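You operate a simulated robot arm through the tools that you are given. There is no shell and no other tool. Be economical: measure what you need, move in short steps, check, and stop when the job is done.

Carry out the task below with a simulated robot arm. There is one attempt and no reset: what you move stays moved.

JOB
Lay sheet PART 5 on the stapler's saddle, PART 6 over it, and staple them at A and B.
Fine: shut the guard before you staple; move the slider to A and push the handle, then the same at B. Two staples. Leave the booklet on the saddle and the other sheets in the rack.
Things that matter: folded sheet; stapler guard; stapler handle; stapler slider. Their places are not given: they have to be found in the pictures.

It is judged by the outcome, as a careful person would: the job done as asked, and still so three seconds after it is handed in. It fails if anything else is knocked over, pushed out of place, dropped, spilled or broken. Flat cloth is picked up by pressing the open fingertips on it (5 to 10 N) and closing them slowly along it; thin cloth reads only 2 to 8 mm in the jaws.

ROBOT AND FRAMES
A 6-joint arm with a two-finger parallel gripper, fixed in place. Base frame: the origin is at the foot of the arm, x ahead of it, y to its left, z up. Readings come in mm, degrees, newtons and seconds.
With the tool pointing down near the work surface it reaches from about 320 to 700 mm from the base axis. Its first joint turns from -166.0 to 166.0 degrees. Payload 4.1 kg.
The tool frame sits at the grasp point between the pads (the TCP): z along the fingers, y along the line on which they close. The tips reach 23 mm beyond it. The gripper opens to 94 mm. The fingers are 38 mm wide and 10 mm thick; the gripper's body (54 by 96 mm) begins 39 mm behind the TCP.
Orientation is that of the tool frame in the base frame, as a unit quaternion [w, x, y, z]. With the fingers straight down and closing along the base's y, the tool's x points along the base's -x, its y along +y and its z along -z.

CONTROLS
- The arm moves only by the tool step_arm. Its argument "plan" is one flat list of numbers, 7 for each row, row after row: the finger opening in mm, from 0 to 94, then the shift along the base's x, y, z in mm, then the turn, a rotation vector about the base's x, y, z in degrees. In form: [fingers, x, y, z, rx, ry, rz, fingers, x, y, z, rx, ry, rz, ...]. A call has 1 to 10 rows; each row is the pose to reach, as a shift and turn from the pose commanded when the call began. Rows are played at 5 a second. More than 50 mm and 8.6 degrees between two rows, or a gripper value outside its range, and nothing of the call is played. A pose out of reach is approached as far as the arm can. The call stops where the force on the tool passes 90 N (or 10 N more than at its start, if that is more) or the arm is blocked; 0.2 s more then pass. The fingers move at their own pace (about 45 mm/s each) and stop on an object; they squeeze with about 37 N. The grip force told is the motor's: it shows also when the fingers shut on nothing. Time passes only in rows, and 0.2 s behind the last, so rows that repeat a pose let the fingers close. The reply holds the time, the measured pose of the TCP, the force on the tool along the base axes, the opening and the grip force, in the units named above and with some noise, with the torque about the TCP (base axes, N m) and any sound that the robot's microphone picked up, and new pictures: "pictures" is both (left out), scene, wrist or none.
- Cameras (640 x 400 px; columns grow to the right, rows downward): "scene" is fixed at [221.4, 650.3, 1672.6]; the picture's right is [-0.99, -0.16, 0.00], its down [-0.14, 0.88, -0.46] and it looks along [0.07, -0.46, -0.89] (base axes); focal length 214 px, centre (320, 200). "wrist" rides on the gripper at [87, 16, -75] in the tool frame; the picture's right is [-0.18, 0.98, 0.00], its down [-0.58, -0.11, -0.81] and it looks along [-0.79, -0.15, 0.59] (tool axes); focal length 243 px, centre (320, 200).
- move_column(by): slides the trunk up (or, below 0, down) by that many mm; the arm rides with it, the base frame stays. It gives what a move gives, with no picture.
- locate(camera, pixels): for up to 12 pixels [column, row] of the newest picture of that camera ("zoom" is the newest enlarged one), the place [x, y, z] in the base frame of the surface seen there, good to about 3 mm. It takes no simulated time.
- zoom(camera, box): a new picture of the part [left, top, right, bottom] of that camera's present view, enlarged. It takes no simulated time.
- job_done(): hands the job in; it is judged then, once.

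Go step by step. Measure first, check grasps and placings, and put right what went wrong. The budget is 80 turns and 200 pictures, counting those below and the enlarged ones. Unless the task says otherwise, let go and move clear before handing in, and close with one line.

The tools are called after "Call:" as a command line: name --argument value ..., lists and objects as JSON in quotes. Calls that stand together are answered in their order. step_arm: Moves the arm, as the interface text tells. Its arguments: {"type":"object","properties":{"plan":{"type":"array"},"pictures":{"type":"string","enum":["both","scene","wrist","none"]}},"required":["plan"]} The other tools are called the same way: move_column (by) slides the trunk up or down; locate (camera, pixels) gives the place of the surface under pixels of a picture; zoom (camera, box) takes an enlarged picture of a part of a camera's view; job_done () hands the job in.

At the start:

```text
t: 0.0
tcp_pos: [207.3, 300.7, 1404.2]
tcp_rot: [0.001, -0.001, 1.0, 0.001]
force: [-1.0, -0.5, 0.9]
torque: [-0.02, 0.02, -0.02]
finger_gap: 94.2
grasp_force: 0.0
trunk travel left (down, up): [-525.0, 65.0]
```

scene: 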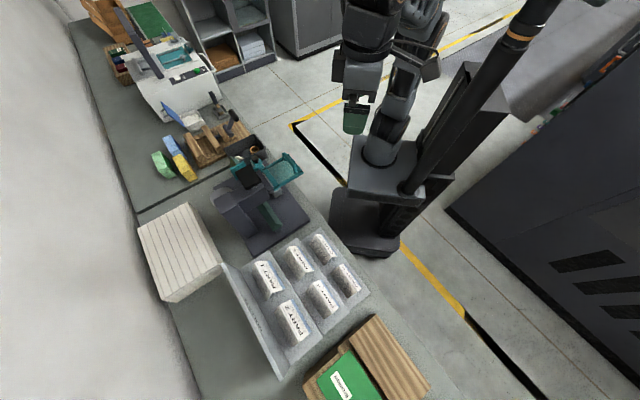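
wrist: 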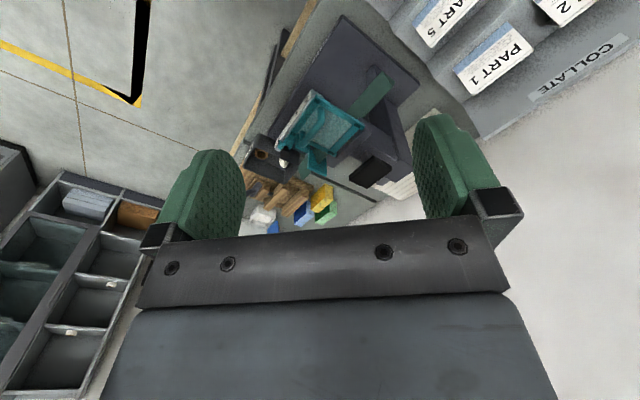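

The scene picture shows the stapler around (265,200), and the rack of folded sheets around (305,285). I'll zoom in on both.

Call:
zoom --camera "scene" --box '[200, 135, 320, 260]'

Call:
zoom --camera "scene" --box '[220, 220, 390, 385]'

Call:
zoom --camera "wrist" --box '[240, 0, 440, 240]'

```text
3.20 times, centred on (260, 198) of scene
```

zoom: 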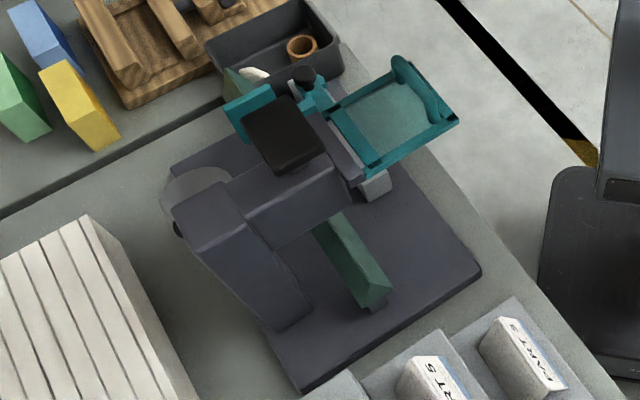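

```text
2.42 times, centred on (305, 302) of scene
```

zoom: 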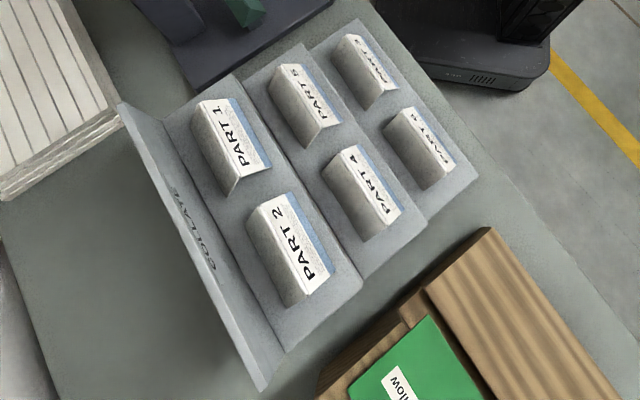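

```text
1.67 times, centred on (340, 120) of wrist
```

zoom: 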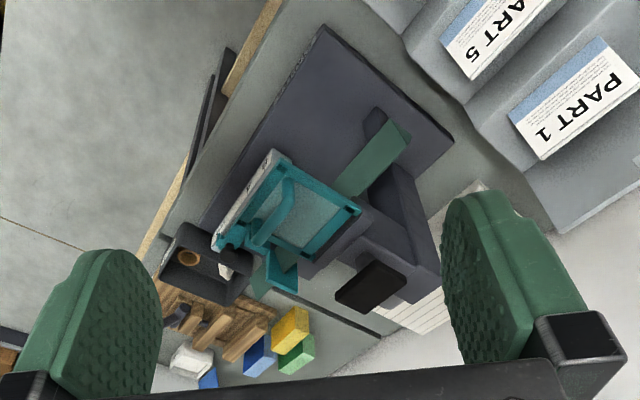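

The wrist view confirms PART 5 is the middle tent in the near row. I need to read the right-hand labels and measure everything.

Call:
zoom --camera "scene" --box '[300, 225, 370, 300]'

Call:
locate --camera "scene" --pixels '[[300, 262], [293, 248], [307, 274], [325, 248], [318, 236], [334, 260], [325, 298], [348, 280], [269, 278], [292, 320], [347, 267], [357, 290]]'

Call:
locate --camera "scene" --pixels '[[263, 206], [271, 229], [253, 172], [275, 177], [256, 149], [247, 198], [285, 218], [256, 254], [277, 159], [293, 170], [264, 165], [235, 220]]'

```text
5.33 times, centred on (335, 262) of scene
```

zoom: 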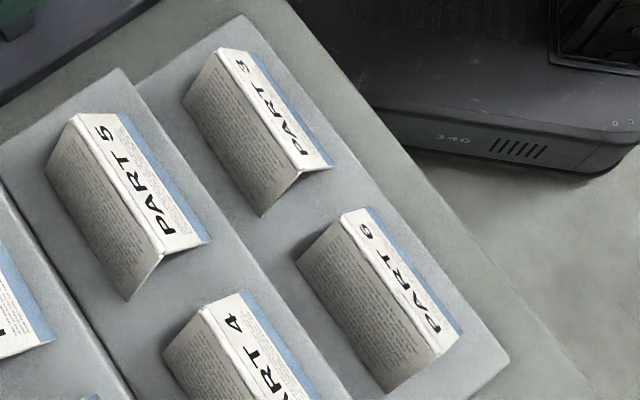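

```text
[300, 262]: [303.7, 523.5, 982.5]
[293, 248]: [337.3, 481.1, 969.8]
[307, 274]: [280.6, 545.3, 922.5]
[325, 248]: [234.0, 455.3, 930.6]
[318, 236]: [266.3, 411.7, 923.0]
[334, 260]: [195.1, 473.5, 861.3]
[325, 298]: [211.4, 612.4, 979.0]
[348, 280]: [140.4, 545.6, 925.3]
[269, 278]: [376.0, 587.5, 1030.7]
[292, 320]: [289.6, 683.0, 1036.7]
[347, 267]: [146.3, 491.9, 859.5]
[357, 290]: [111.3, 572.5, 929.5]
```

```text
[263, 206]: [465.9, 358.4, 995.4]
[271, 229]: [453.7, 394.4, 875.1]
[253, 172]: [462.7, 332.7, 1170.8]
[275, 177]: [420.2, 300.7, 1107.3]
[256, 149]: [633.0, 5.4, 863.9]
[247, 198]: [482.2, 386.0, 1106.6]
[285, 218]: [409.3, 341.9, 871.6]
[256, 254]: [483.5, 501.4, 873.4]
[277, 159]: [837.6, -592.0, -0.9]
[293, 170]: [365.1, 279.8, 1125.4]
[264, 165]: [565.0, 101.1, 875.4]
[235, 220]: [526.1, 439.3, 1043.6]
```

PART 5 is at about (304,523,982) and PART 6 at about (140,545,925). Next I measure both ridges and the tent edges in this zoom.

Call:
locate --camera "zoom" --pixels '[[80, 119], [120, 183], [162, 245], [345, 219], [390, 285], [436, 348], [50, 173], [122, 295], [205, 238], [302, 262], [385, 388], [458, 330]]'

Call:
zoom --camera "scene" --box '[225, 145, 305, 225]'

```text
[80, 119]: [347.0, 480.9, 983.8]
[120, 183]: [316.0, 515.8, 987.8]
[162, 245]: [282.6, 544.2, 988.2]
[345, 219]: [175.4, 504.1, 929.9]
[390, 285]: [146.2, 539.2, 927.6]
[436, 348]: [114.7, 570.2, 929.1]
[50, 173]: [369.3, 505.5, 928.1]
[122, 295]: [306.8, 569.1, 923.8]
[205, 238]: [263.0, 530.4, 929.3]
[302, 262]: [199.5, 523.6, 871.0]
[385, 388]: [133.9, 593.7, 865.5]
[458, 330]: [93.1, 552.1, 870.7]
```

```text
5.00 times, centred on (265, 185) of scene
```

zoom: 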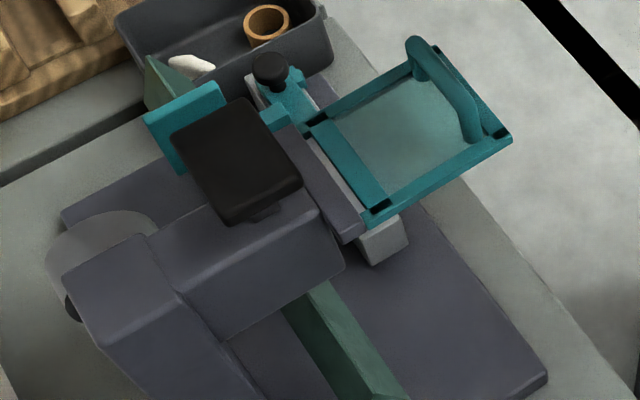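

I read the stapler like this: teal tray (410,130) is the open guard, teal piece with black knob (270,70) is the slider, black plate (240,160) is the handle, green prism is the saddle. I'll measure them.

Call:
locate --camera "zoom" --pixels '[[270, 70], [290, 105], [415, 45], [470, 125], [375, 215], [320, 122], [505, 138], [325, 290], [375, 385], [155, 75], [185, 120], [240, 160]]'

Call:
locate --camera "zoom" --pixels '[[385, 235], [335, 210], [300, 150], [255, 90], [190, 140], [230, 215], [295, 180], [260, 230], [340, 270], [230, 330], [105, 225], [215, 95]]'

```text
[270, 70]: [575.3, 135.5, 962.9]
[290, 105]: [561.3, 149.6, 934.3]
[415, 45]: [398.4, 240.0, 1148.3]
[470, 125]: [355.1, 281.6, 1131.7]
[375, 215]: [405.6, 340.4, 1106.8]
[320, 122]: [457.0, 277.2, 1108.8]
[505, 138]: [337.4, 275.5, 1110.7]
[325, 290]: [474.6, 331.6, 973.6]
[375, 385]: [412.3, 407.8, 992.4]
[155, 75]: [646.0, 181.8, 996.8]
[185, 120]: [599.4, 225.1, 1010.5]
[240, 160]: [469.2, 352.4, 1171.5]
```

```text
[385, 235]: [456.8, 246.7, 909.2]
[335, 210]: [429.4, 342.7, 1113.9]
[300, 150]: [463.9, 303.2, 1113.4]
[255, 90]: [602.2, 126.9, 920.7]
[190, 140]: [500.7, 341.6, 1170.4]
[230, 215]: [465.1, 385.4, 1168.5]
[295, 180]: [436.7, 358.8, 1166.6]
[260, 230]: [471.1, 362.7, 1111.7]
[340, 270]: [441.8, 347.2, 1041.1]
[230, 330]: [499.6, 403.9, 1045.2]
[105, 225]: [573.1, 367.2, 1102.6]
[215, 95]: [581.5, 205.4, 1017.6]
```

The saddle ridge runs from about (412,408,992) to (640,182,997), parallel to the tents and passing under the head. I'll lower the trunk and turn the wrist camera to look at the stapler.

Call:
move_column --by -200

Call:
step_arm --plan '[94, 0, -20, 0, 0, 0, 8, 94, 0, -40, 0, 0, 0, 16, 94, 0, -60, 0, 0, 0, 24, 94, 0, -80, 0, 0, 0, 32, 94, 0, -100, 0, 0, 0, 40, 94, 0, -120, 0, 0, 0, 45]'

```text
t: 2.2
tcp_pos: [207.3, 299.0, 1203.4]
tcp_rot: [0.001, -0.001, 1.0, 0.0]
force: [-0.7, -0.6, -0.2]
torque: [0.01, -0.03, -0.03]
finger_gap: 93.9
grasp_force: 0.2
trunk travel left (down, up): [-325.0, 265.0]
```

```text
t: 3.6
tcp_pos: [206.5, 180.0, 1203.3]
tcp_rot: [0.0, -0.384, 0.923, 0.0]
force: [-0.7, 0.5, -0.5]
torque: [-0.01, 0.0, -0.02]
finger_gap: 93.8
grasp_force: 0.1
trunk travel left (down, up): [-325.0, 265.0]
```

scene: 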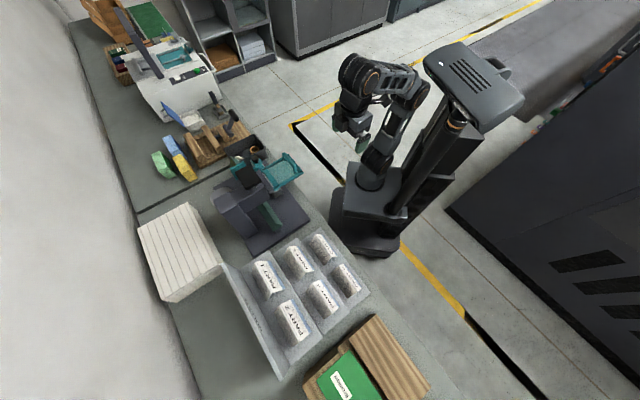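
wrist: 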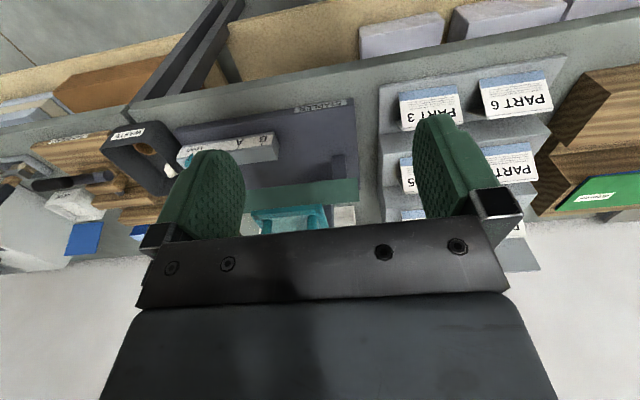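

The wrist view now shows the front of the stapler upside down, with a marked rail "A B" at (235,150). I'll zoom there.

Call:
zoom --camera "wrist" --box '[100, 90, 380, 245]'

Call:
zoom --camera "wrist" --box '[160, 120, 300, 200]'

```text
2.29 times, centred on (240, 168) of wrist
```

zoom: 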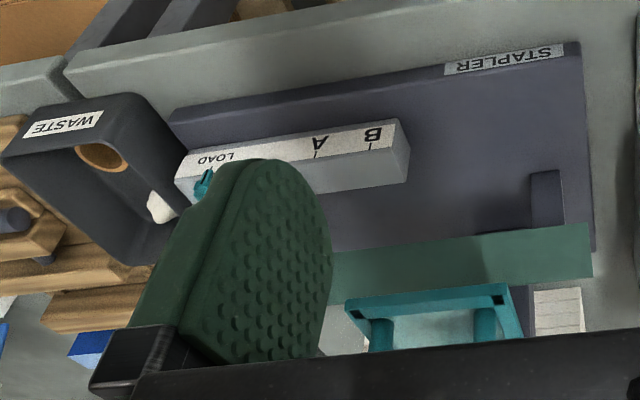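

```text
4.57 times, centred on (230, 160) of wrist
```

zoom: 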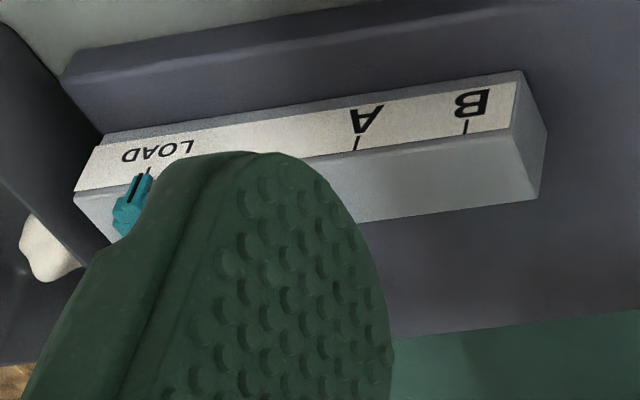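

The rail shows ticks LOAD, A and B, with the slider at LOAD. I'll measure the ticks and shift the camera to see the whole saddle.

Call:
locate --camera "zoom" --pixels '[[149, 172], [357, 145], [466, 128], [140, 182], [130, 212], [540, 190], [525, 78], [80, 190], [560, 330]]'

Call:
step_arm --plan '[94, 30, -30, -20, 0, 0, 0, 94, 60, -60, -40, 0, 0, 0, 94, 90, -90, -60, 0, 0, 0]' --pictures "wrist"

```text
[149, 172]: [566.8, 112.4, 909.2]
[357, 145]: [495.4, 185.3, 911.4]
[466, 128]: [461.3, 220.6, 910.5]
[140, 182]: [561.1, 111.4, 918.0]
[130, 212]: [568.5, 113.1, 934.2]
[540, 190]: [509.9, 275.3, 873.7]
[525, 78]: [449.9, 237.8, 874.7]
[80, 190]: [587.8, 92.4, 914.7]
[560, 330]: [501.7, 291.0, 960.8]
```

```text
t: 4.4
tcp_pos: [298.1, 87.9, 1143.0]
tcp_rot: [0.001, -0.384, 0.923, 0.0]
force: [0.6, -0.4, -0.3]
torque: [0.01, -0.03, -0.01]
finger_gap: 94.0
grasp_force: 0.1
trunk travel left (down, up): [-325.0, 265.0]
```

wrist: 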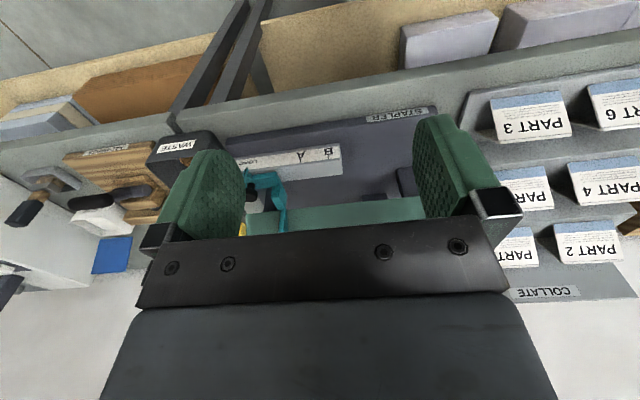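

The slider carries a teal arm reaching up to the saddle at (275,205). I'll zoom for its shape.

Call:
zoom --camera "wrist" --box '[220, 130, 440, 245]'

Call:
zoom --camera "scene" --box '[215, 140, 310, 200]'

```text
2.91 times, centred on (330, 188) of wrist
```

zoom: 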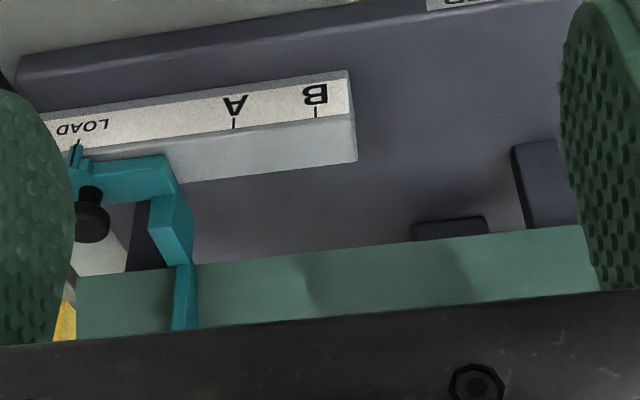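

```text
6.67 times, centred on (262, 170) of scene
```

zoom: 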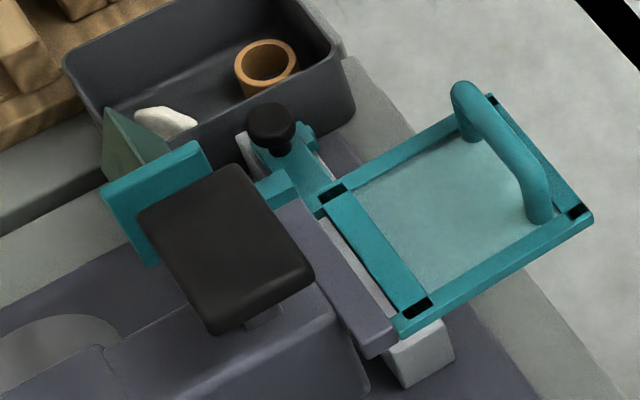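

The fence wraps the saddle and pushes along it: LOAD→A is 102 mm, A→B about 49 mm. There is clear saddle between the fence and the head for the 95 mm sheets. I'll rise and turn toward PART 5, with the fingers closing across the ridge.

Call:
step_arm --plan '[94, 0, 0, 45, 0, 0, 8, 94, 0, 0, 90, 0, 0, 16, 94, 0, 10, 120, 0, 0, 24, 94, 0, 50, 130, 0, 0, 32, 94, 0, 95, 130, 0, 0, 40, 94, 0, 140, 130, 0, 0, 48, 94, 0, 185, 130, 0, 0, 56, 94, 0, 230, 130, 0, 0, 64, 94, 0, 275, 130, 0, 0, 72]' --pictures "none"

Call:
step_arm --plan '[80, 4, 40, 0, 0, 0, 6, 70, 8, 80, 0, 0, 0, 12, 60, 12, 120, 0, 0, 0, 18, 60, 16, 150, -30, 0, 0, 18, 60, 16, 150, -60, 0, 0, 18]'

```text
t: 6.4
tcp_pos: [278.6, 328.4, 1191.8]
tcp_rot: [-0.002, 0.845, -0.535, 0.0]
force: [-0.5, -1.6, -0.1]
torque: [0.0, -0.01, 0.02]
finger_gap: 93.8
grasp_force: 0.0
out of reach, approached as far as the arm can: row 2, 3, 4, 5, 6, 7, 8, 9
trunk travel left (down, up): [-325.0, 265.0]
```

```text
t: 7.6
tcp_pos: [286.6, 463.3, 1114.0]
tcp_rot: [-0.001, 0.925, -0.381, -0.001]
force: [0.0, 0.4, 0.1]
torque: [-0.01, 0.01, -0.02]
finger_gap: 59.9
grasp_force: 0.2
out of reach, approached as far as the arm can: row 1, 2, 3, 4, 5
trunk travel left (down, up): [-325.0, 265.0]
```

scene: 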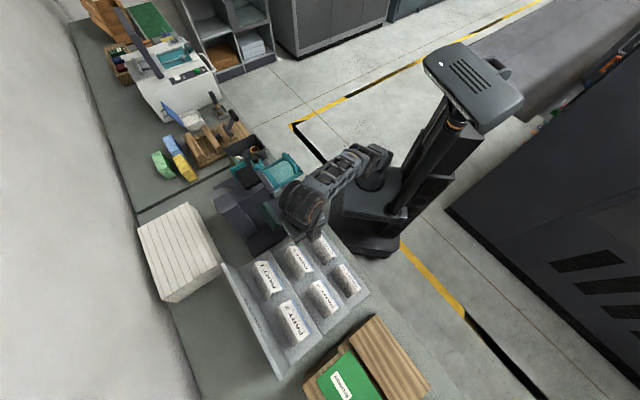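
wrist: 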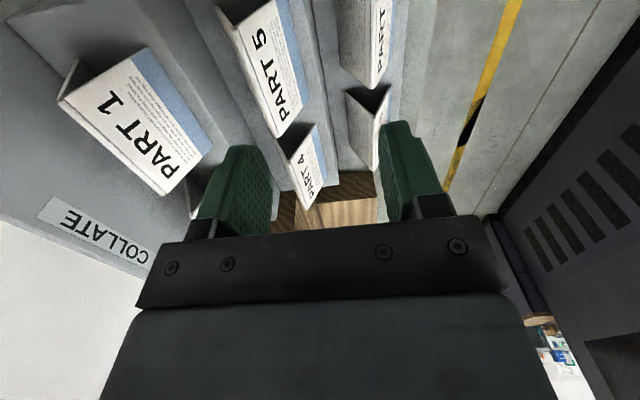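

The arm was reach-limited at this height, with the TCP at (287,463,1114). I'll raise the trunk and then re-check the pose.

Call:
move_column --by 100

Call:
step_arm --plan '[60, 0, 0, 0, 0, 0, 0]' --pictures "wrist"

```text
t: 8.9
tcp_pos: [286.2, 461.1, 1213.6]
tcp_rot: [-0.001, 0.924, -0.382, 0.0]
force: [0.0, 0.0, -0.3]
torque: [0.01, 0.0, 0.0]
finger_gap: 59.9
grasp_force: 0.0
trunk travel left (down, up): [-425.0, 165.0]
```

```text
t: 9.3
tcp_pos: [286.9, 460.7, 1213.3]
tcp_rot: [-0.001, 0.924, -0.382, 0.0]
force: [0.2, 0.1, -0.8]
torque: [-0.01, 0.02, 0.01]
finger_gap: 59.9
grasp_force: 0.0
trunk travel left (down, up): [-425.0, 165.0]
```

wrist: 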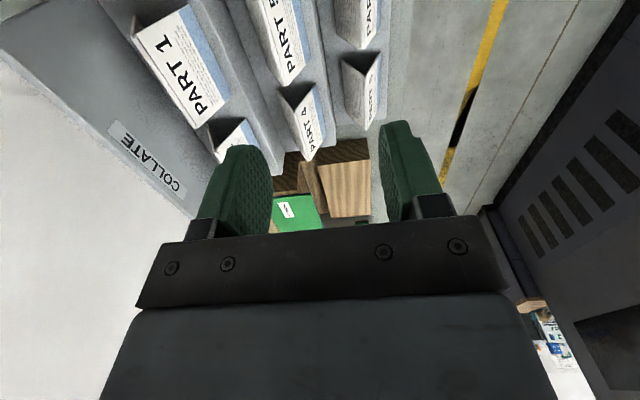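

Commanded and measured poses agree now at (287,461,1213). I'll descend to 60 mm above PART 5's ridge and check.

Call:
step_arm --plan '[60, 5, 10, -40, 0, 0, 0, 60, 12, 22, -80, 0, 0, 0, 60, 20, 36, -115, 0, 0, 0, 60, 28, 51, -150, 0, 0, 0, 60, 28, 51, -175, 0, 0, 0]'

```text
t: 10.5
tcp_pos: [315.9, 511.6, 1038.8]
tcp_rot: [-0.001, 0.924, -0.382, -0.001]
force: [-1.1, 0.0, -0.9]
torque: [-0.02, 0.01, 0.0]
finger_gap: 59.9
grasp_force: 0.1
trunk travel left (down, up): [-425.0, 165.0]
```

scene: 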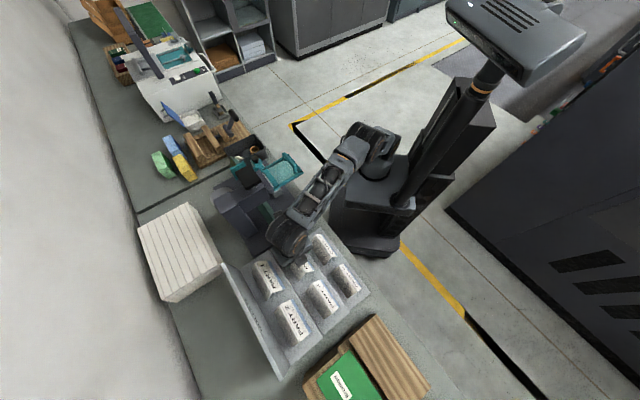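
wrist: 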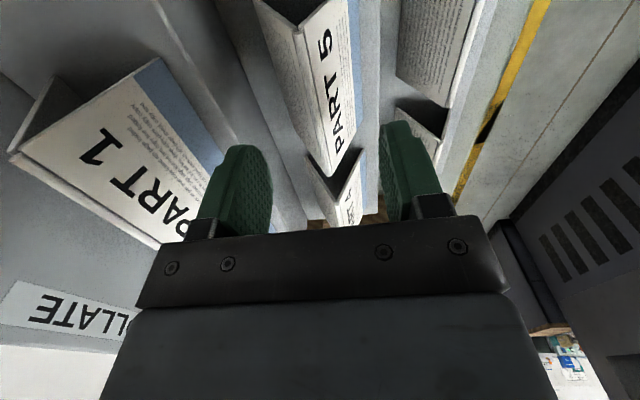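

The fingers straddle PART 5's ridge. I'll descend until the tips are about 25 mm below the ridge, then close.

Call:
step_arm --plan '[60, 0, 0, -20, 0, 0, 0, 60, 0, 0, -40, 0, 0, 0, 60, 0, 0, -53, 0, 0, 0, 40, 0, 0, -53, 0, 0, 0, 30, 0, 0, -53, 0, 0, 0, 20, 0, 0, -53, 0, 0, 0, 10, 0, 0, -53, 0, 0, 0, 0, 0, 0, -53, 0, 0, 0, 0, 0, 0, -53, 0, 0, 0]' --pictures "wrist"

```text
t: 12.5
tcp_pos: [314.9, 512.5, 986.1]
tcp_rot: [-0.001, 0.924, -0.382, 0.0]
force: [-0.2, -0.6, 0.2]
torque: [0.0, 0.01, -0.01]
finger_gap: 26.8
grasp_force: 37.1
trunk travel left (down, up): [-425.0, 165.0]
```

wrist: 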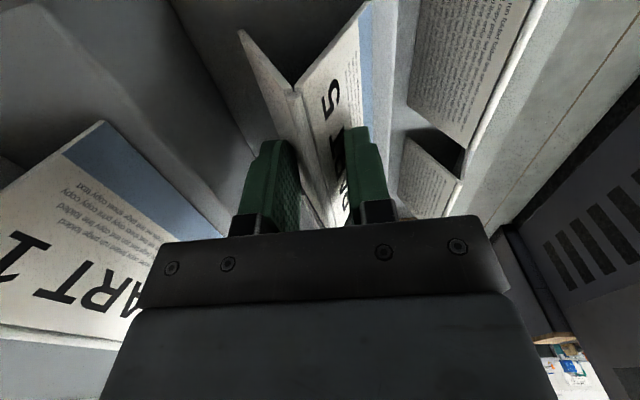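

The sheet is gripped at 26.8 mm, as expected for this depth. I'll lift gently and check.

Call:
step_arm --plan '[0, 0, 0, 5, 0, 0, 0, 0, 0, 0, 15, 0, 0, 0, 0, 0, 0, 35, 0, 0, 0, 0, 0, 0, 60, 0, 0, 0, 0, 0, 0, 80, 0, 0, 0]'

```text
t: 13.7
tcp_pos: [314.7, 511.9, 1066.3]
tcp_rot: [-0.001, 0.924, -0.382, 0.0]
force: [-0.5, -0.2, 0.3]
torque: [0.03, 0.02, 0.0]
finger_gap: 26.4
grasp_force: 37.5
trunk travel left (down, up): [-425.0, 165.0]
```

scene: 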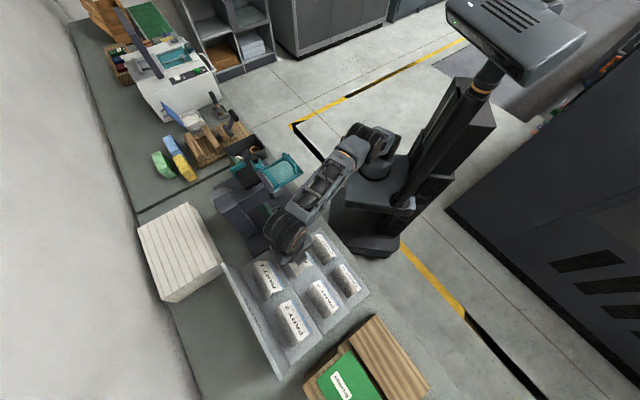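
wrist: 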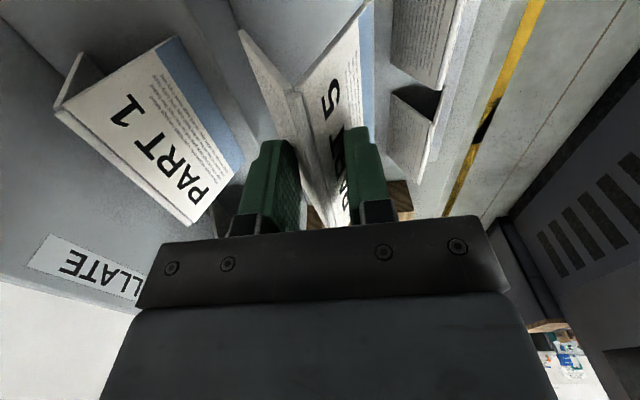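

PART 5 is lifted cleanly. I'll raise the trunk to carry it over the stapler, and measure the saddle ridge ends precisely while I do.

Call:
move_column --by 140

Call:
zoom --camera "scene" --box '[225, 150, 305, 240]'

```text
t: 15.4
tcp_pos: [314.7, 512.3, 1205.8]
tcp_rot: [-0.001, 0.924, -0.382, 0.0]
force: [0.5, -0.2, -0.4]
torque: [-0.01, -0.01, 0.02]
finger_gap: 26.1
grasp_force: 37.1
trunk travel left (down, up): [-565.0, 25.0]
```

```text
4.44 times, centred on (265, 195) of scene
```

zoom: 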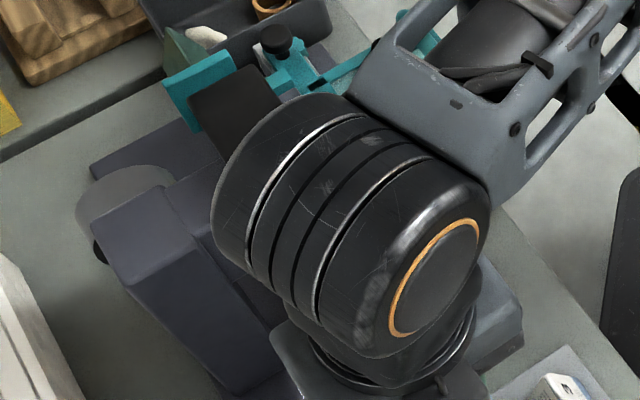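

The back stub of the saddle is visible at (170–210,30–55); I'll measure it together with the fence.

Call:
locate --camera "zoom" --pixels '[[170, 30], [173, 35], [178, 45], [190, 52], [172, 60], [165, 80], [228, 55], [200, 75], [235, 68], [168, 88], [180, 118], [190, 85]]'

Call:
step_arm --plan '[0, 0, 0, 40, 0, 0, 0, 0, 0, 0, 64, 0, 0, 0, 0, 30, -30, 64, 0, 0, 0, 0, 60, -60, 64, 0, 0, 0, 0, 90, -90, 64, 0, 0, 0]'

```text
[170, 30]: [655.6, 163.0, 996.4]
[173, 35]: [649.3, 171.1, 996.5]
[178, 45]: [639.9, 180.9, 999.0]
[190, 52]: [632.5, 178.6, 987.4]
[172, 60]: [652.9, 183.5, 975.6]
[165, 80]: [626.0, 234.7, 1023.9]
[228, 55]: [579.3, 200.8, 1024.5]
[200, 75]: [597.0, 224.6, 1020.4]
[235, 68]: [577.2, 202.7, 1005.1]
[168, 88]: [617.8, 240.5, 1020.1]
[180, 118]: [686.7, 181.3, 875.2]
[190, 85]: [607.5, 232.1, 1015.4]
```

```text
t: 16.6
tcp_pos: [406.5, 419.1, 1271.2]
tcp_rot: [-0.002, 0.924, -0.382, -0.001]
force: [0.4, -0.1, -0.1]
torque: [0.02, 0.01, -0.04]
finger_gap: 25.9
grasp_force: 37.3
trunk travel left (down, up): [-565.0, 25.0]
```

scene: 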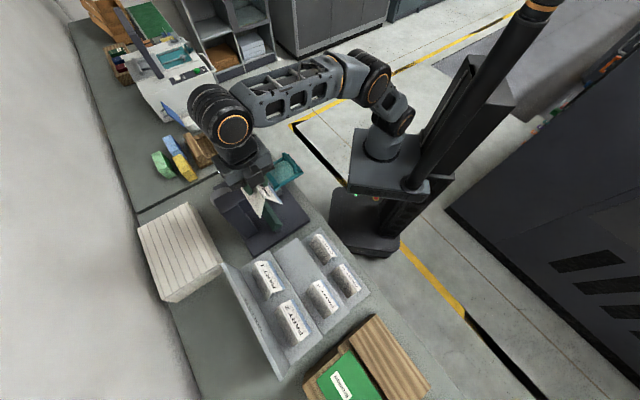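
wrist: 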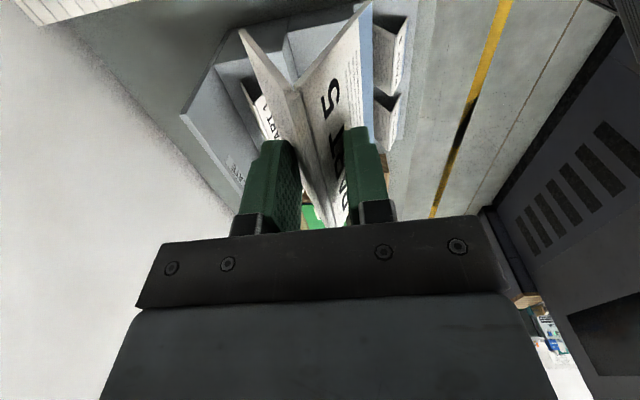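

PART 5 hangs straight in the fingers. The saddle ridge is on x+y≈820.5 at z≈997 and the fence face is at v≈264, so the drop point is about (558,262). I'll move there at height.

Call:
step_arm --plan '[0, 30, -31, 0, 0, 0, 0, 0, 60, -62, 0, 0, 0, 0, 0, 90, -93, 0, 0, 0, 0, 0, 120, -124, 0, 0, 0, 0, 0, 151.5, -156.7, 0, 0, 0, 0, 0, 151.5, -156.7, -40, 0, 0, 0, 0, 151.5, -156.7, -80, 0, 0, 0, 0, 151.5, -156.7, -120, 0, 0, 0, 0, 151.5, -156.7, -150, 0, 0, 0]'

```text
t: 18.6
tcp_pos: [556.1, 265.9, 1120.2]
tcp_rot: [-0.001, 0.924, -0.382, -0.001]
force: [0.0, -0.1, -1.2]
torque: [-0.01, 0.0, 0.0]
finger_gap: 25.8
grasp_force: 37.1
trunk travel left (down, up): [-565.0, 25.0]
```

scene: 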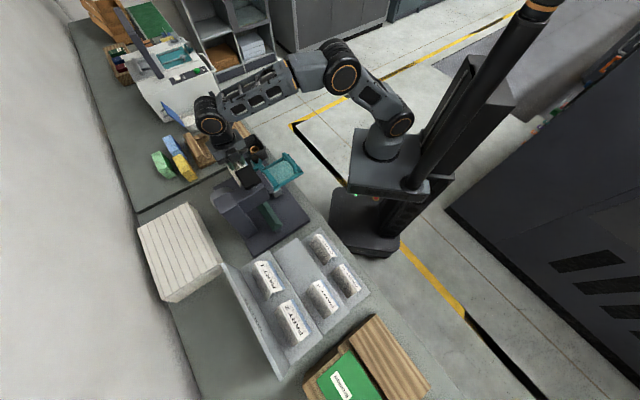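
wrist: 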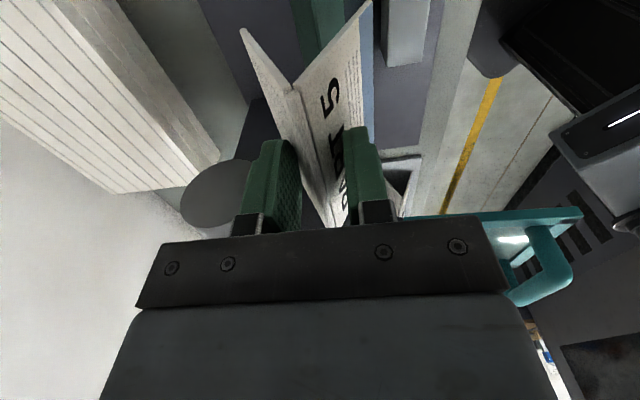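

The saddle (green) shows beyond the tent at (320,20). I'll measure the ridge in hand and the saddle for alignment.

Call:
zoom --camera "wrist" --box '[200, 0, 420, 160]'

Call:
locate --camera "wrist" --pixels '[[291, 92], [297, 110], [242, 32], [370, 3], [310, 20], [320, 5], [335, 20], [330, 10], [300, 5]]'

Call:
zoom --camera "scene" --box '[200, 110, 300, 190]'

```text
2.50 times, centred on (310, 80) of wrist
```

zoom: 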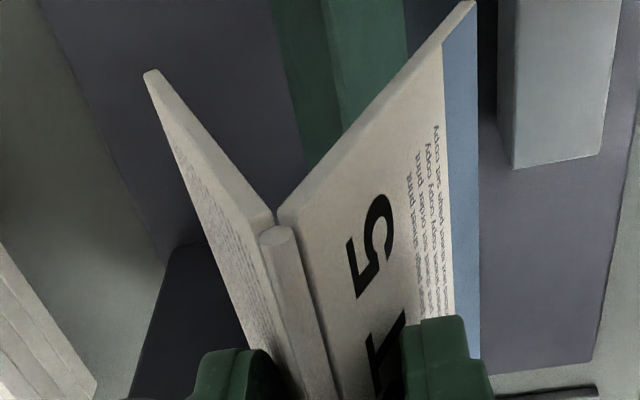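

```text
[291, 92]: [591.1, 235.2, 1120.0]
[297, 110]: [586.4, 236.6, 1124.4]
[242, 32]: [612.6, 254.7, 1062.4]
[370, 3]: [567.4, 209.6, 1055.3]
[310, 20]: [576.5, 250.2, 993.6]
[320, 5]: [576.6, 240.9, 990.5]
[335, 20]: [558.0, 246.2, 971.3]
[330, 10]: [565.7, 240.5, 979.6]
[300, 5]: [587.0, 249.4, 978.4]
```

```text
5.00 times, centred on (250, 150) of scene
```

zoom: 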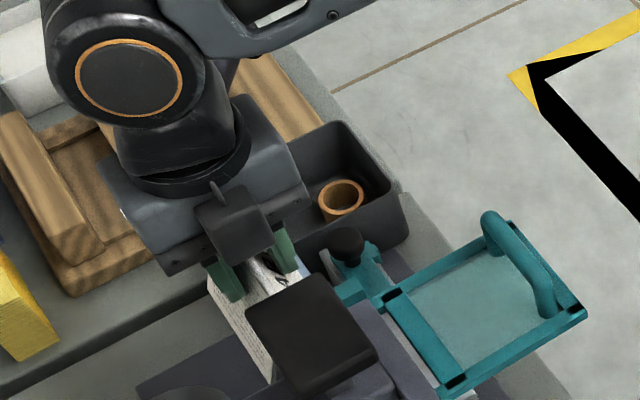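

The sheet hangs centered on sum 822 with its end at v=253. The saddle ridge is at sum≈821.3, z≈998. I'll correct by (+3,-3.8) and descend to just above contact.

Call:
step_arm --plan '[0, 3, -3.8, -5, 0, 0, 0, 0, 3, -3.8, -35, 0, 0, 0, 0, 3, -3.8, -65, 0, 0, 0, 0, 3, -3.8, -90, 0, 0, 0, 0, 3, -3.8, -105, 0, 0, 0, 0, 3, -3.8, -111, 0, 0, 0]'

```text
t: 20.0
tcp_pos: [559.8, 261.1, 1008.8]
tcp_rot: [-0.002, 0.924, -0.381, 0.0]
force: [-0.4, -0.3, -0.3]
torque: [-0.03, 0.05, -0.03]
finger_gap: 25.4
grasp_force: 37.2
trunk travel left (down, up): [-565.0, 25.0]
```

scene: 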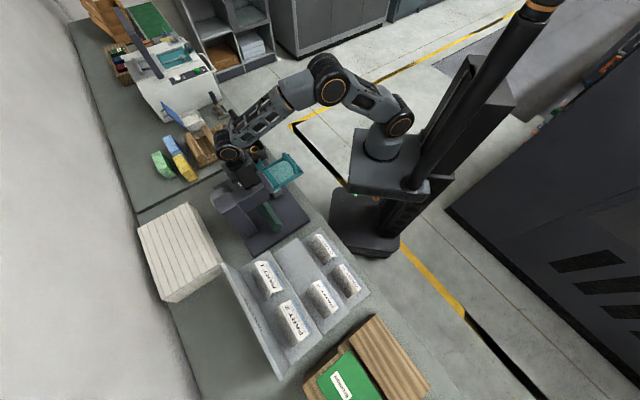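
wrist: 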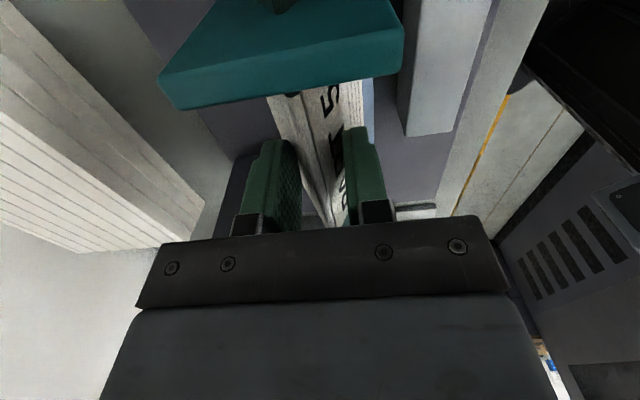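

There is no contact yet at 1008.8 and the fence sits right beyond the sheet. I'll lower in small steps watching the force.

Call:
step_arm --plan '[0, 0, 0, -2, 0, 0, 0, 0, 0, 0, -4, 0, 0, 0, 0, 0, 0, -6, 0, 0, 0]' --pictures "none"

Call:
step_arm --plan '[0, 0, 0, -1.5, 0, 0, 0, 0, 0, 0, -3, 0, 0, 0]' --pictures "wrist"

```text
t: 20.8
tcp_pos: [557.3, 261.4, 1005.2]
tcp_rot: [-0.002, 0.924, -0.382, 0.0]
force: [-3.2, -0.7, 5.1]
torque: [-0.02, 0.02, -0.17]
finger_gap: 24.7
grasp_force: 37.3
trunk travel left (down, up): [-565.0, 25.0]
```

```text
t: 21.4
tcp_pos: [558.5, 261.9, 1003.6]
tcp_rot: [-0.004, 0.924, -0.382, 0.002]
force: [-3.1, -2.1, 26.4]
torque: [0.12, 0.09, -0.17]
finger_gap: 25.0
grasp_force: 36.7
trunk travel left (down, up): [-565.0, 25.0]
```

wrist: 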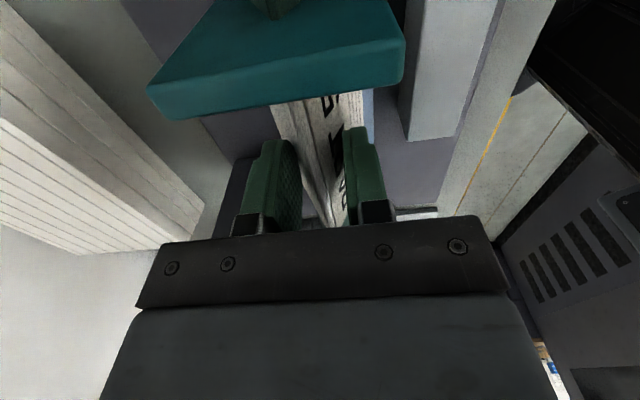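

The sheet is seated at 1003.6 with 26 N. I'll relieve the force, open and rise.

Call:
step_arm --plan '[0, 0, 0, 2, 0, 0, 0, 30, 0, 0, 2, 0, 0, 0, 45, 0, 0, 2, 0, 0, 0, 55, 0, 0, 2, 0, 0, 0, 60, 0, 0, 2, 0, 0, 0, 60, 0, 0, 25, 0, 0, 0, 60, 0, 0, 65, 0, 0, 0, 60, 0, 0, 110, 0, 0, 0]'

```text
t: 23.2
tcp_pos: [560.2, 261.5, 1113.4]
tcp_rot: [-0.001, 0.924, -0.383, 0.0]
force: [0.0, -0.2, -0.1]
torque: [0.03, -0.01, -0.01]
finger_gap: 60.0
grasp_force: 0.0
trunk travel left (down, up): [-565.0, 25.0]
```

scene: 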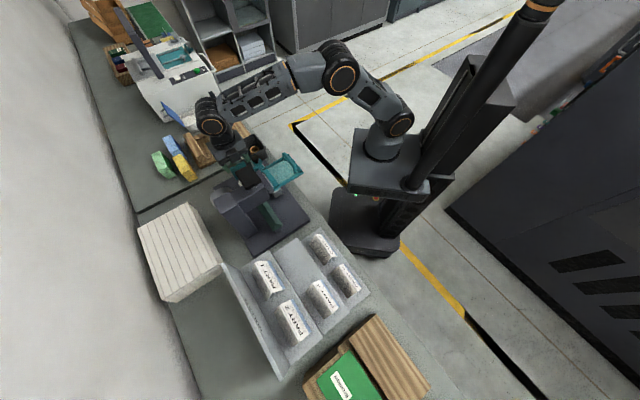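
wrist: 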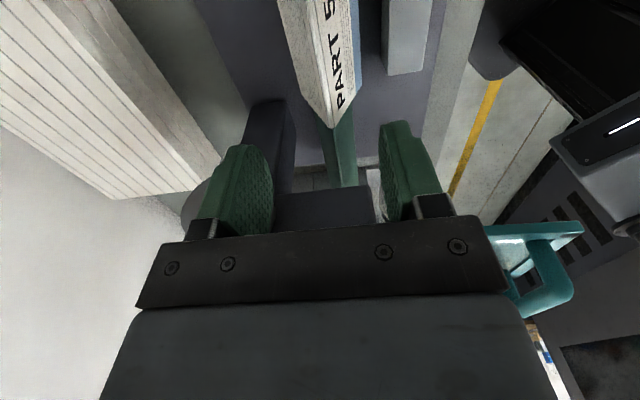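

PART 5 sits on the saddle. I'll measure its ridge, then rise over the stapler for PART 6.

Call:
locate --camera "wrist" --pixels '[[329, 125], [325, 110], [310, 60], [296, 10], [280, 8], [355, 95], [340, 150], [340, 175]]'

Call:
step_arm --plan '[60, 0, 0, 40, 0, 0, 0, 60, 0, 0, 80, 0, 0, 0, 60, 0, 0, 120, 0, 0, 0, 60, -30, 30, 150, 0, 0, 0, 60, -62, 62, 155, 0, 0, 0, 60, -94, 94, 155, 0, 0, 0, 60, -126, 126, 155, 0, 0, 0, 60, -158, 158, 155, 0, 0, 0, 60, -190, 190, 155, 0, 0, 0, 60, -222, 222, 155, 0, 0, 0]'

```text
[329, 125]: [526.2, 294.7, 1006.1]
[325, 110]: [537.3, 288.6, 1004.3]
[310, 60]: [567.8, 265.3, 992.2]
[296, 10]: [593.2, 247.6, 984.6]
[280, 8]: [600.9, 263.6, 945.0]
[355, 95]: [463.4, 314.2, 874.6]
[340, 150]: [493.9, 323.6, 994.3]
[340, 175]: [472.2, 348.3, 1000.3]
```

```text
refused: row 4 steps farther than a row can; nothing moved
```

The sheet ridge is at z≈1005 and its head-side end at v≈164, just clear of the head. I'll redo the transit with shorter steps.

Call:
step_arm --plan '[60, 0, 0, 40, 0, 0, 0, 60, 0, 0, 80, 0, 0, 0, 60, 0, 0, 120, 0, 0, 0, 60, 0, 0, 155, 0, 0, 0, 60, -32, 32, 155, 0, 0, 0, 60, -64, 64, 155, 0, 0, 0, 60, -96, 96, 155, 0, 0, 0, 60, -128, 128, 155, 0, 0, 0, 60, -160, 160, 155, 0, 0, 0, 60, -192, 192, 155, 0, 0, 0]' --pictures "none"

Call:
step_arm --plan '[60, -33, 30, 0, 0, 0, 0, 60, -68, 45, -20, 0, 0, 0, 60, -103, 60, -40, 0, 0, 0, 60, -138, 70, -70, 0, 0, 0, 60, -173, 78, -100, 0, 0, 0, 60, -205, 82, -130, 0, 0, 0, 60, -222, 83, -160, 0, 0, 0, 60, -222, 83, -200, 0, 0, 0]'

```text
t: 25.4
tcp_pos: [365.7, 453.2, 1265.1]
tcp_rot: [-0.001, 0.924, -0.381, -0.001]
force: [-0.4, 0.0, -0.4]
torque: [-0.03, 0.01, -0.05]
finger_gap: 59.9
grasp_force: 0.2
trunk travel left (down, up): [-565.0, 25.0]
```

```text
t: 27.2
tcp_pos: [145.2, 537.2, 1064.5]
tcp_rot: [-0.002, 0.924, -0.382, 0.0]
force: [-0.5, -0.1, 0.6]
torque: [0.01, 0.0, 0.02]
finger_gap: 59.9
grasp_force: 0.2
trunk travel left (down, up): [-565.0, 25.0]
```

scene: 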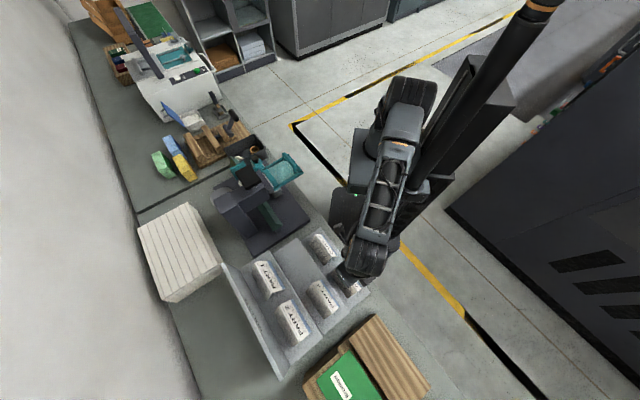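
wrist: 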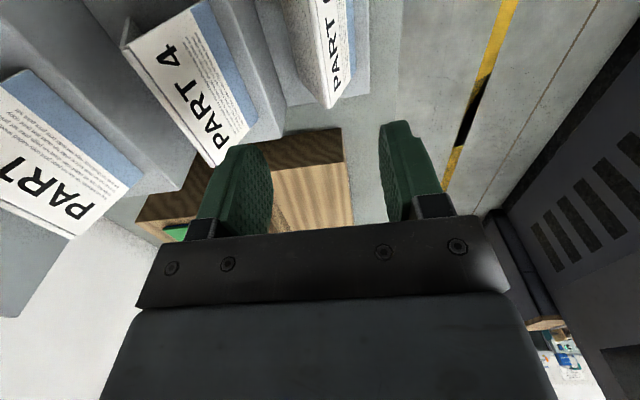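

I'm above PART 6 at (145,537). I'll descend to about 45 mm above the ridge and check centering.

Call:
step_arm --plan '[60, 0, 0, -40, 0, 0, 0, 60, 0, 0, -80, 0, 0, 0]' --pictures "wrist"

Call:
locate --camera "wrist" --pixels '[[300, 20], [310, 60], [320, 100], [330, 130]]'

```text
t: 27.8
tcp_pos: [145.9, 536.8, 986.6]
tcp_rot: [-0.001, 0.924, -0.382, 0.0]
force: [-0.1, 0.9, -0.1]
torque: [-0.02, -0.02, 0.0]
finger_gap: 60.1
grasp_force: 0.1
trunk travel left (down, up): [-565.0, 25.0]
```

wrist: 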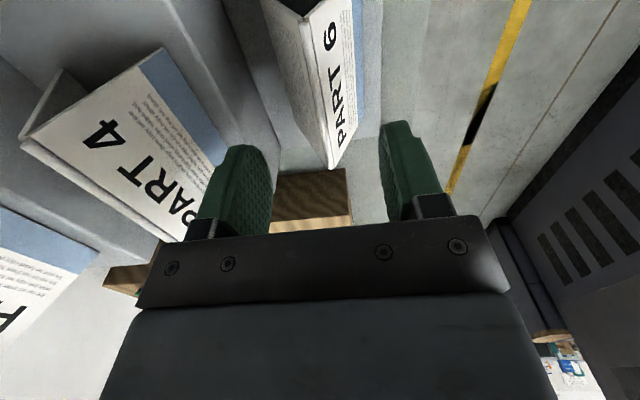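

```text
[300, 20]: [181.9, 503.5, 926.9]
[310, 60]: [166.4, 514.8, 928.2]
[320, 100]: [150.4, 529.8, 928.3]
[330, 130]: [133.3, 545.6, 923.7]
```

Centered on the ridge: sum ≈682 versus TCP 682.7. I'll descend to TCP 927 and close.

Call:
step_arm --plan '[60, 0, 0, -25, 0, 0, 0, 60, 0, 0, -45, 0, 0, 0, 60, 0, 0, -59.5, 0, 0, 0, 40, 0, 0, -59.5, 0, 0, 0, 30, 0, 0, -59.5, 0, 0, 0, 20, 0, 0, -59.5, 0, 0, 0, 10, 0, 0, -59.5, 0, 0, 0, 0, 0, 0, -59.5, 0, 0, 0, 0, 0, 0, -59.5, 0, 0, 0]' --pictures "none"

Call:
step_arm --plan '[0, 0, 0, 5, 0, 0, 0, 0, 0, 0, 15, 0, 0, 0, 0, 0, 0, 40, 0, 0, 0, 0, 0, 0, 80, 0, 0, 0, 0, 0, 0, 120, 0, 0, 0]'

```text
t: 29.8
tcp_pos: [145.1, 535.5, 924.9]
tcp_rot: [-0.001, 0.924, -0.382, -0.001]
force: [1.0, -1.1, 0.0]
torque: [0.01, 0.03, -0.01]
finger_gap: 27.8
grasp_force: 36.4
trunk travel left (down, up): [-565.0, 25.0]
```

```text
t: 31.0
tcp_pos: [144.0, 537.1, 1046.8]
tcp_rot: [-0.002, 0.924, -0.381, -0.001]
force: [0.7, 0.7, -0.2]
torque: [-0.01, 0.01, 0.03]
finger_gap: 27.7
grasp_force: 37.3
trunk travel left (down, up): [-565.0, 25.0]
```

scene: 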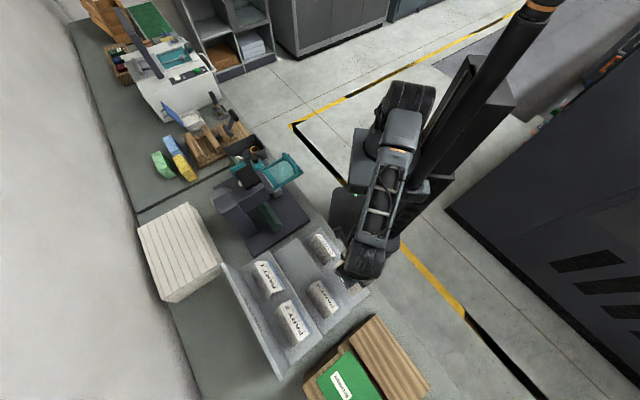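
wrist: 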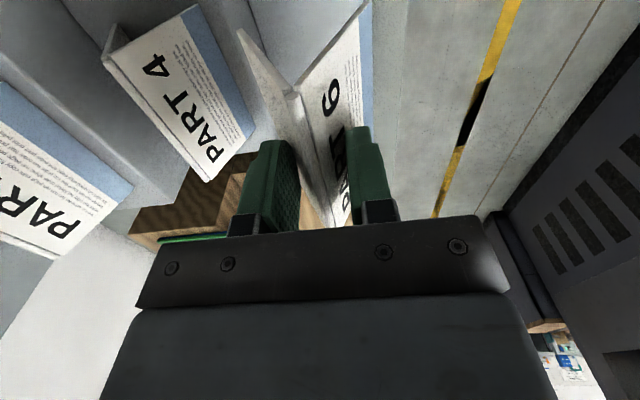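

PART 6 is lifted at 27.7 mm. I'll carry it back over the stapler at z≈1265.

Call:
step_arm --plan '[0, 0, 0, 45, 0, 0, 0, 0, 10, 0, 90, 0, 0, 0, 0, 30, -5, 130, 0, 0, 0, 0, 60, -12, 165, 0, 0, 0, 0, 92, -20, 195, 0, 0, 0, 0, 122, -30, 218, 0, 0, 0, 0, 155, -45, 218, 0, 0, 0, 0, 190, -62, 218, 0, 0, 0, 0, 221, -84, 218, 0, 0, 0]' --pictures "none"

Call:
step_arm --plan '[0, 32, -32, 0, 0, 0, 0, 0, 64, -64, 0, 0, 0, 0, 0, 96, -96, 0, 0, 0, 0, 0, 128, -128, 0, 0, 0, 0, 0, 160, -160, 0, 0, 0, 0, 0, 192, -191, 0, 0, 0, 0, 0, 192, -191, -50, 0, 0, 0, 0, 192, -191, -100, 0, 0, 0, 0, 192, -191, -145, 0, 0, 0]'

```text
t: 33.0
tcp_pos: [366.6, 452.1, 1264.8]
tcp_rot: [-0.002, 0.924, -0.382, -0.001]
force: [1.0, -0.4, -0.9]
torque: [-0.02, 0.0, 0.0]
finger_gap: 27.2
grasp_force: 37.6
trunk travel left (down, up): [-565.0, 25.0]
```

```text
t: 35.0
tcp_pos: [558.2, 263.5, 1118.1]
tcp_rot: [-0.002, 0.924, -0.382, 0.0]
force: [0.8, -0.9, -0.5]
torque: [0.0, -0.01, 0.03]
finger_gap: 26.7
grasp_force: 37.0
trunk travel left (down, up): [-565.0, 25.0]
```

scene: 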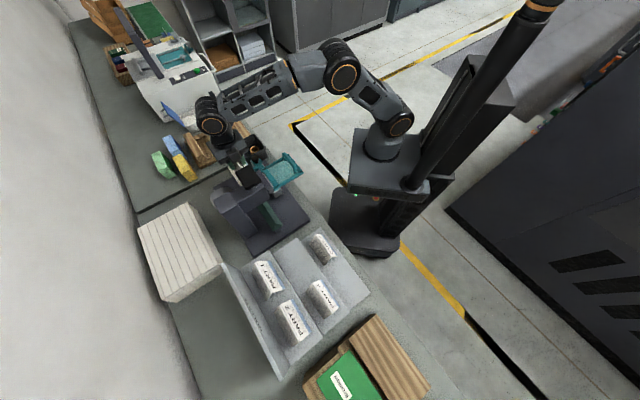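
wrist: 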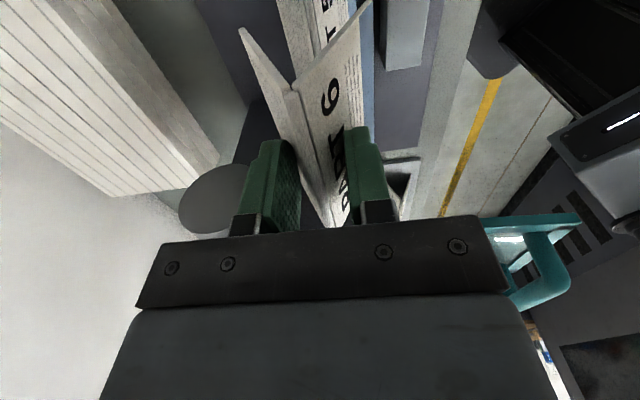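

Call:
locate --camera "wrist" --pixels '[[291, 92], [297, 110], [242, 32], [370, 5], [310, 50], [313, 40], [290, 20], [317, 25], [305, 15]]'

```text
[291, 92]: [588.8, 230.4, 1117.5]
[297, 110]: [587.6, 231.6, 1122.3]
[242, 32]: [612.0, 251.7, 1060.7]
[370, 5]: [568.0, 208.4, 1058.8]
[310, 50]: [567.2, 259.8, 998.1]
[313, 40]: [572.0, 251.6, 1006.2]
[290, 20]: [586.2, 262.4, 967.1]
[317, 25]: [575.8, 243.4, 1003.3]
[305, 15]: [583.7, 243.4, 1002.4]
```

PART 6 is aligned with PART 5 (sum≈820–821, end at v=254.5). I'll shift (+2.5,-3) and lower gently.

Call:
step_arm --plan '[0, 2.5, -3, -25, 0, 0, 0, 0, 2.5, -3, -60, 0, 0, 0, 0, 2.5, -3, -90, 0, 0, 0, 0, 2.5, -3, -102, 0, 0, 0, 0, 2.5, -3, -106, 0, 0, 0]' --pictures "none"

Call:
step_arm --plan '[0, 0, 0, -1.5, 0, 0, 0, 0, 0, 0, -3, 0, 0, 0, 0, 0, 0, -4.5, 0, 0, 0]' --pictures "wrist"

```text
t: 36.2
tcp_pos: [560.3, 259.1, 1012.7]
tcp_rot: [-0.002, 0.924, -0.381, 0.0]
force: [2.9, 3.3, 3.8]
torque: [0.16, 0.02, -0.16]
finger_gap: 26.6
grasp_force: 36.7
trunk travel left (down, up): [-565.0, 25.0]
```

```text
t: 37.0
tcp_pos: [559.5, 258.2, 1011.0]
tcp_rot: [-0.003, 0.925, -0.381, 0.001]
force: [7.4, 9.2, 19.4]
torque: [0.28, -0.03, -0.27]
finger_gap: 26.7
grasp_force: 36.9
trunk travel left (down, up): [-565.0, 25.0]
```

wrist: 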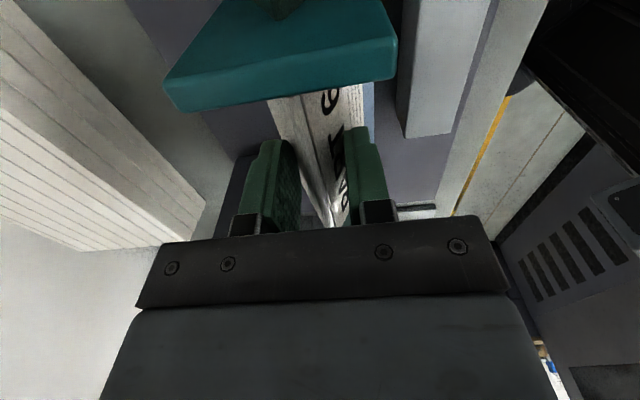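

A lateral force of (7,9) N and TCP sum 817.7 say I'm about 2 mm off toward the robot. I'll lift slightly, shift, and lower again.

Call:
step_arm --plan '[0, 1, 1, 3, 0, 0, 0, 0, 2, 2, 3, 0, 0, 0, 0, 2, 2, 0, 0, 0, 0, 0, 2, 2, -2, 0, 0, 0, 0, 2, 2, -3, 0, 0, 0]' --pictures "none"

```text
t: 38.2
tcp_pos: [561.3, 259.2, 1010.8]
tcp_rot: [-0.004, 0.925, -0.381, 0.002]
force: [-6.3, -0.6, 37.4]
torque: [0.14, 0.23, -0.09]
finger_gap: 26.6
grasp_force: 36.8
trunk travel left (down, up): [-565.0, 25.0]
```

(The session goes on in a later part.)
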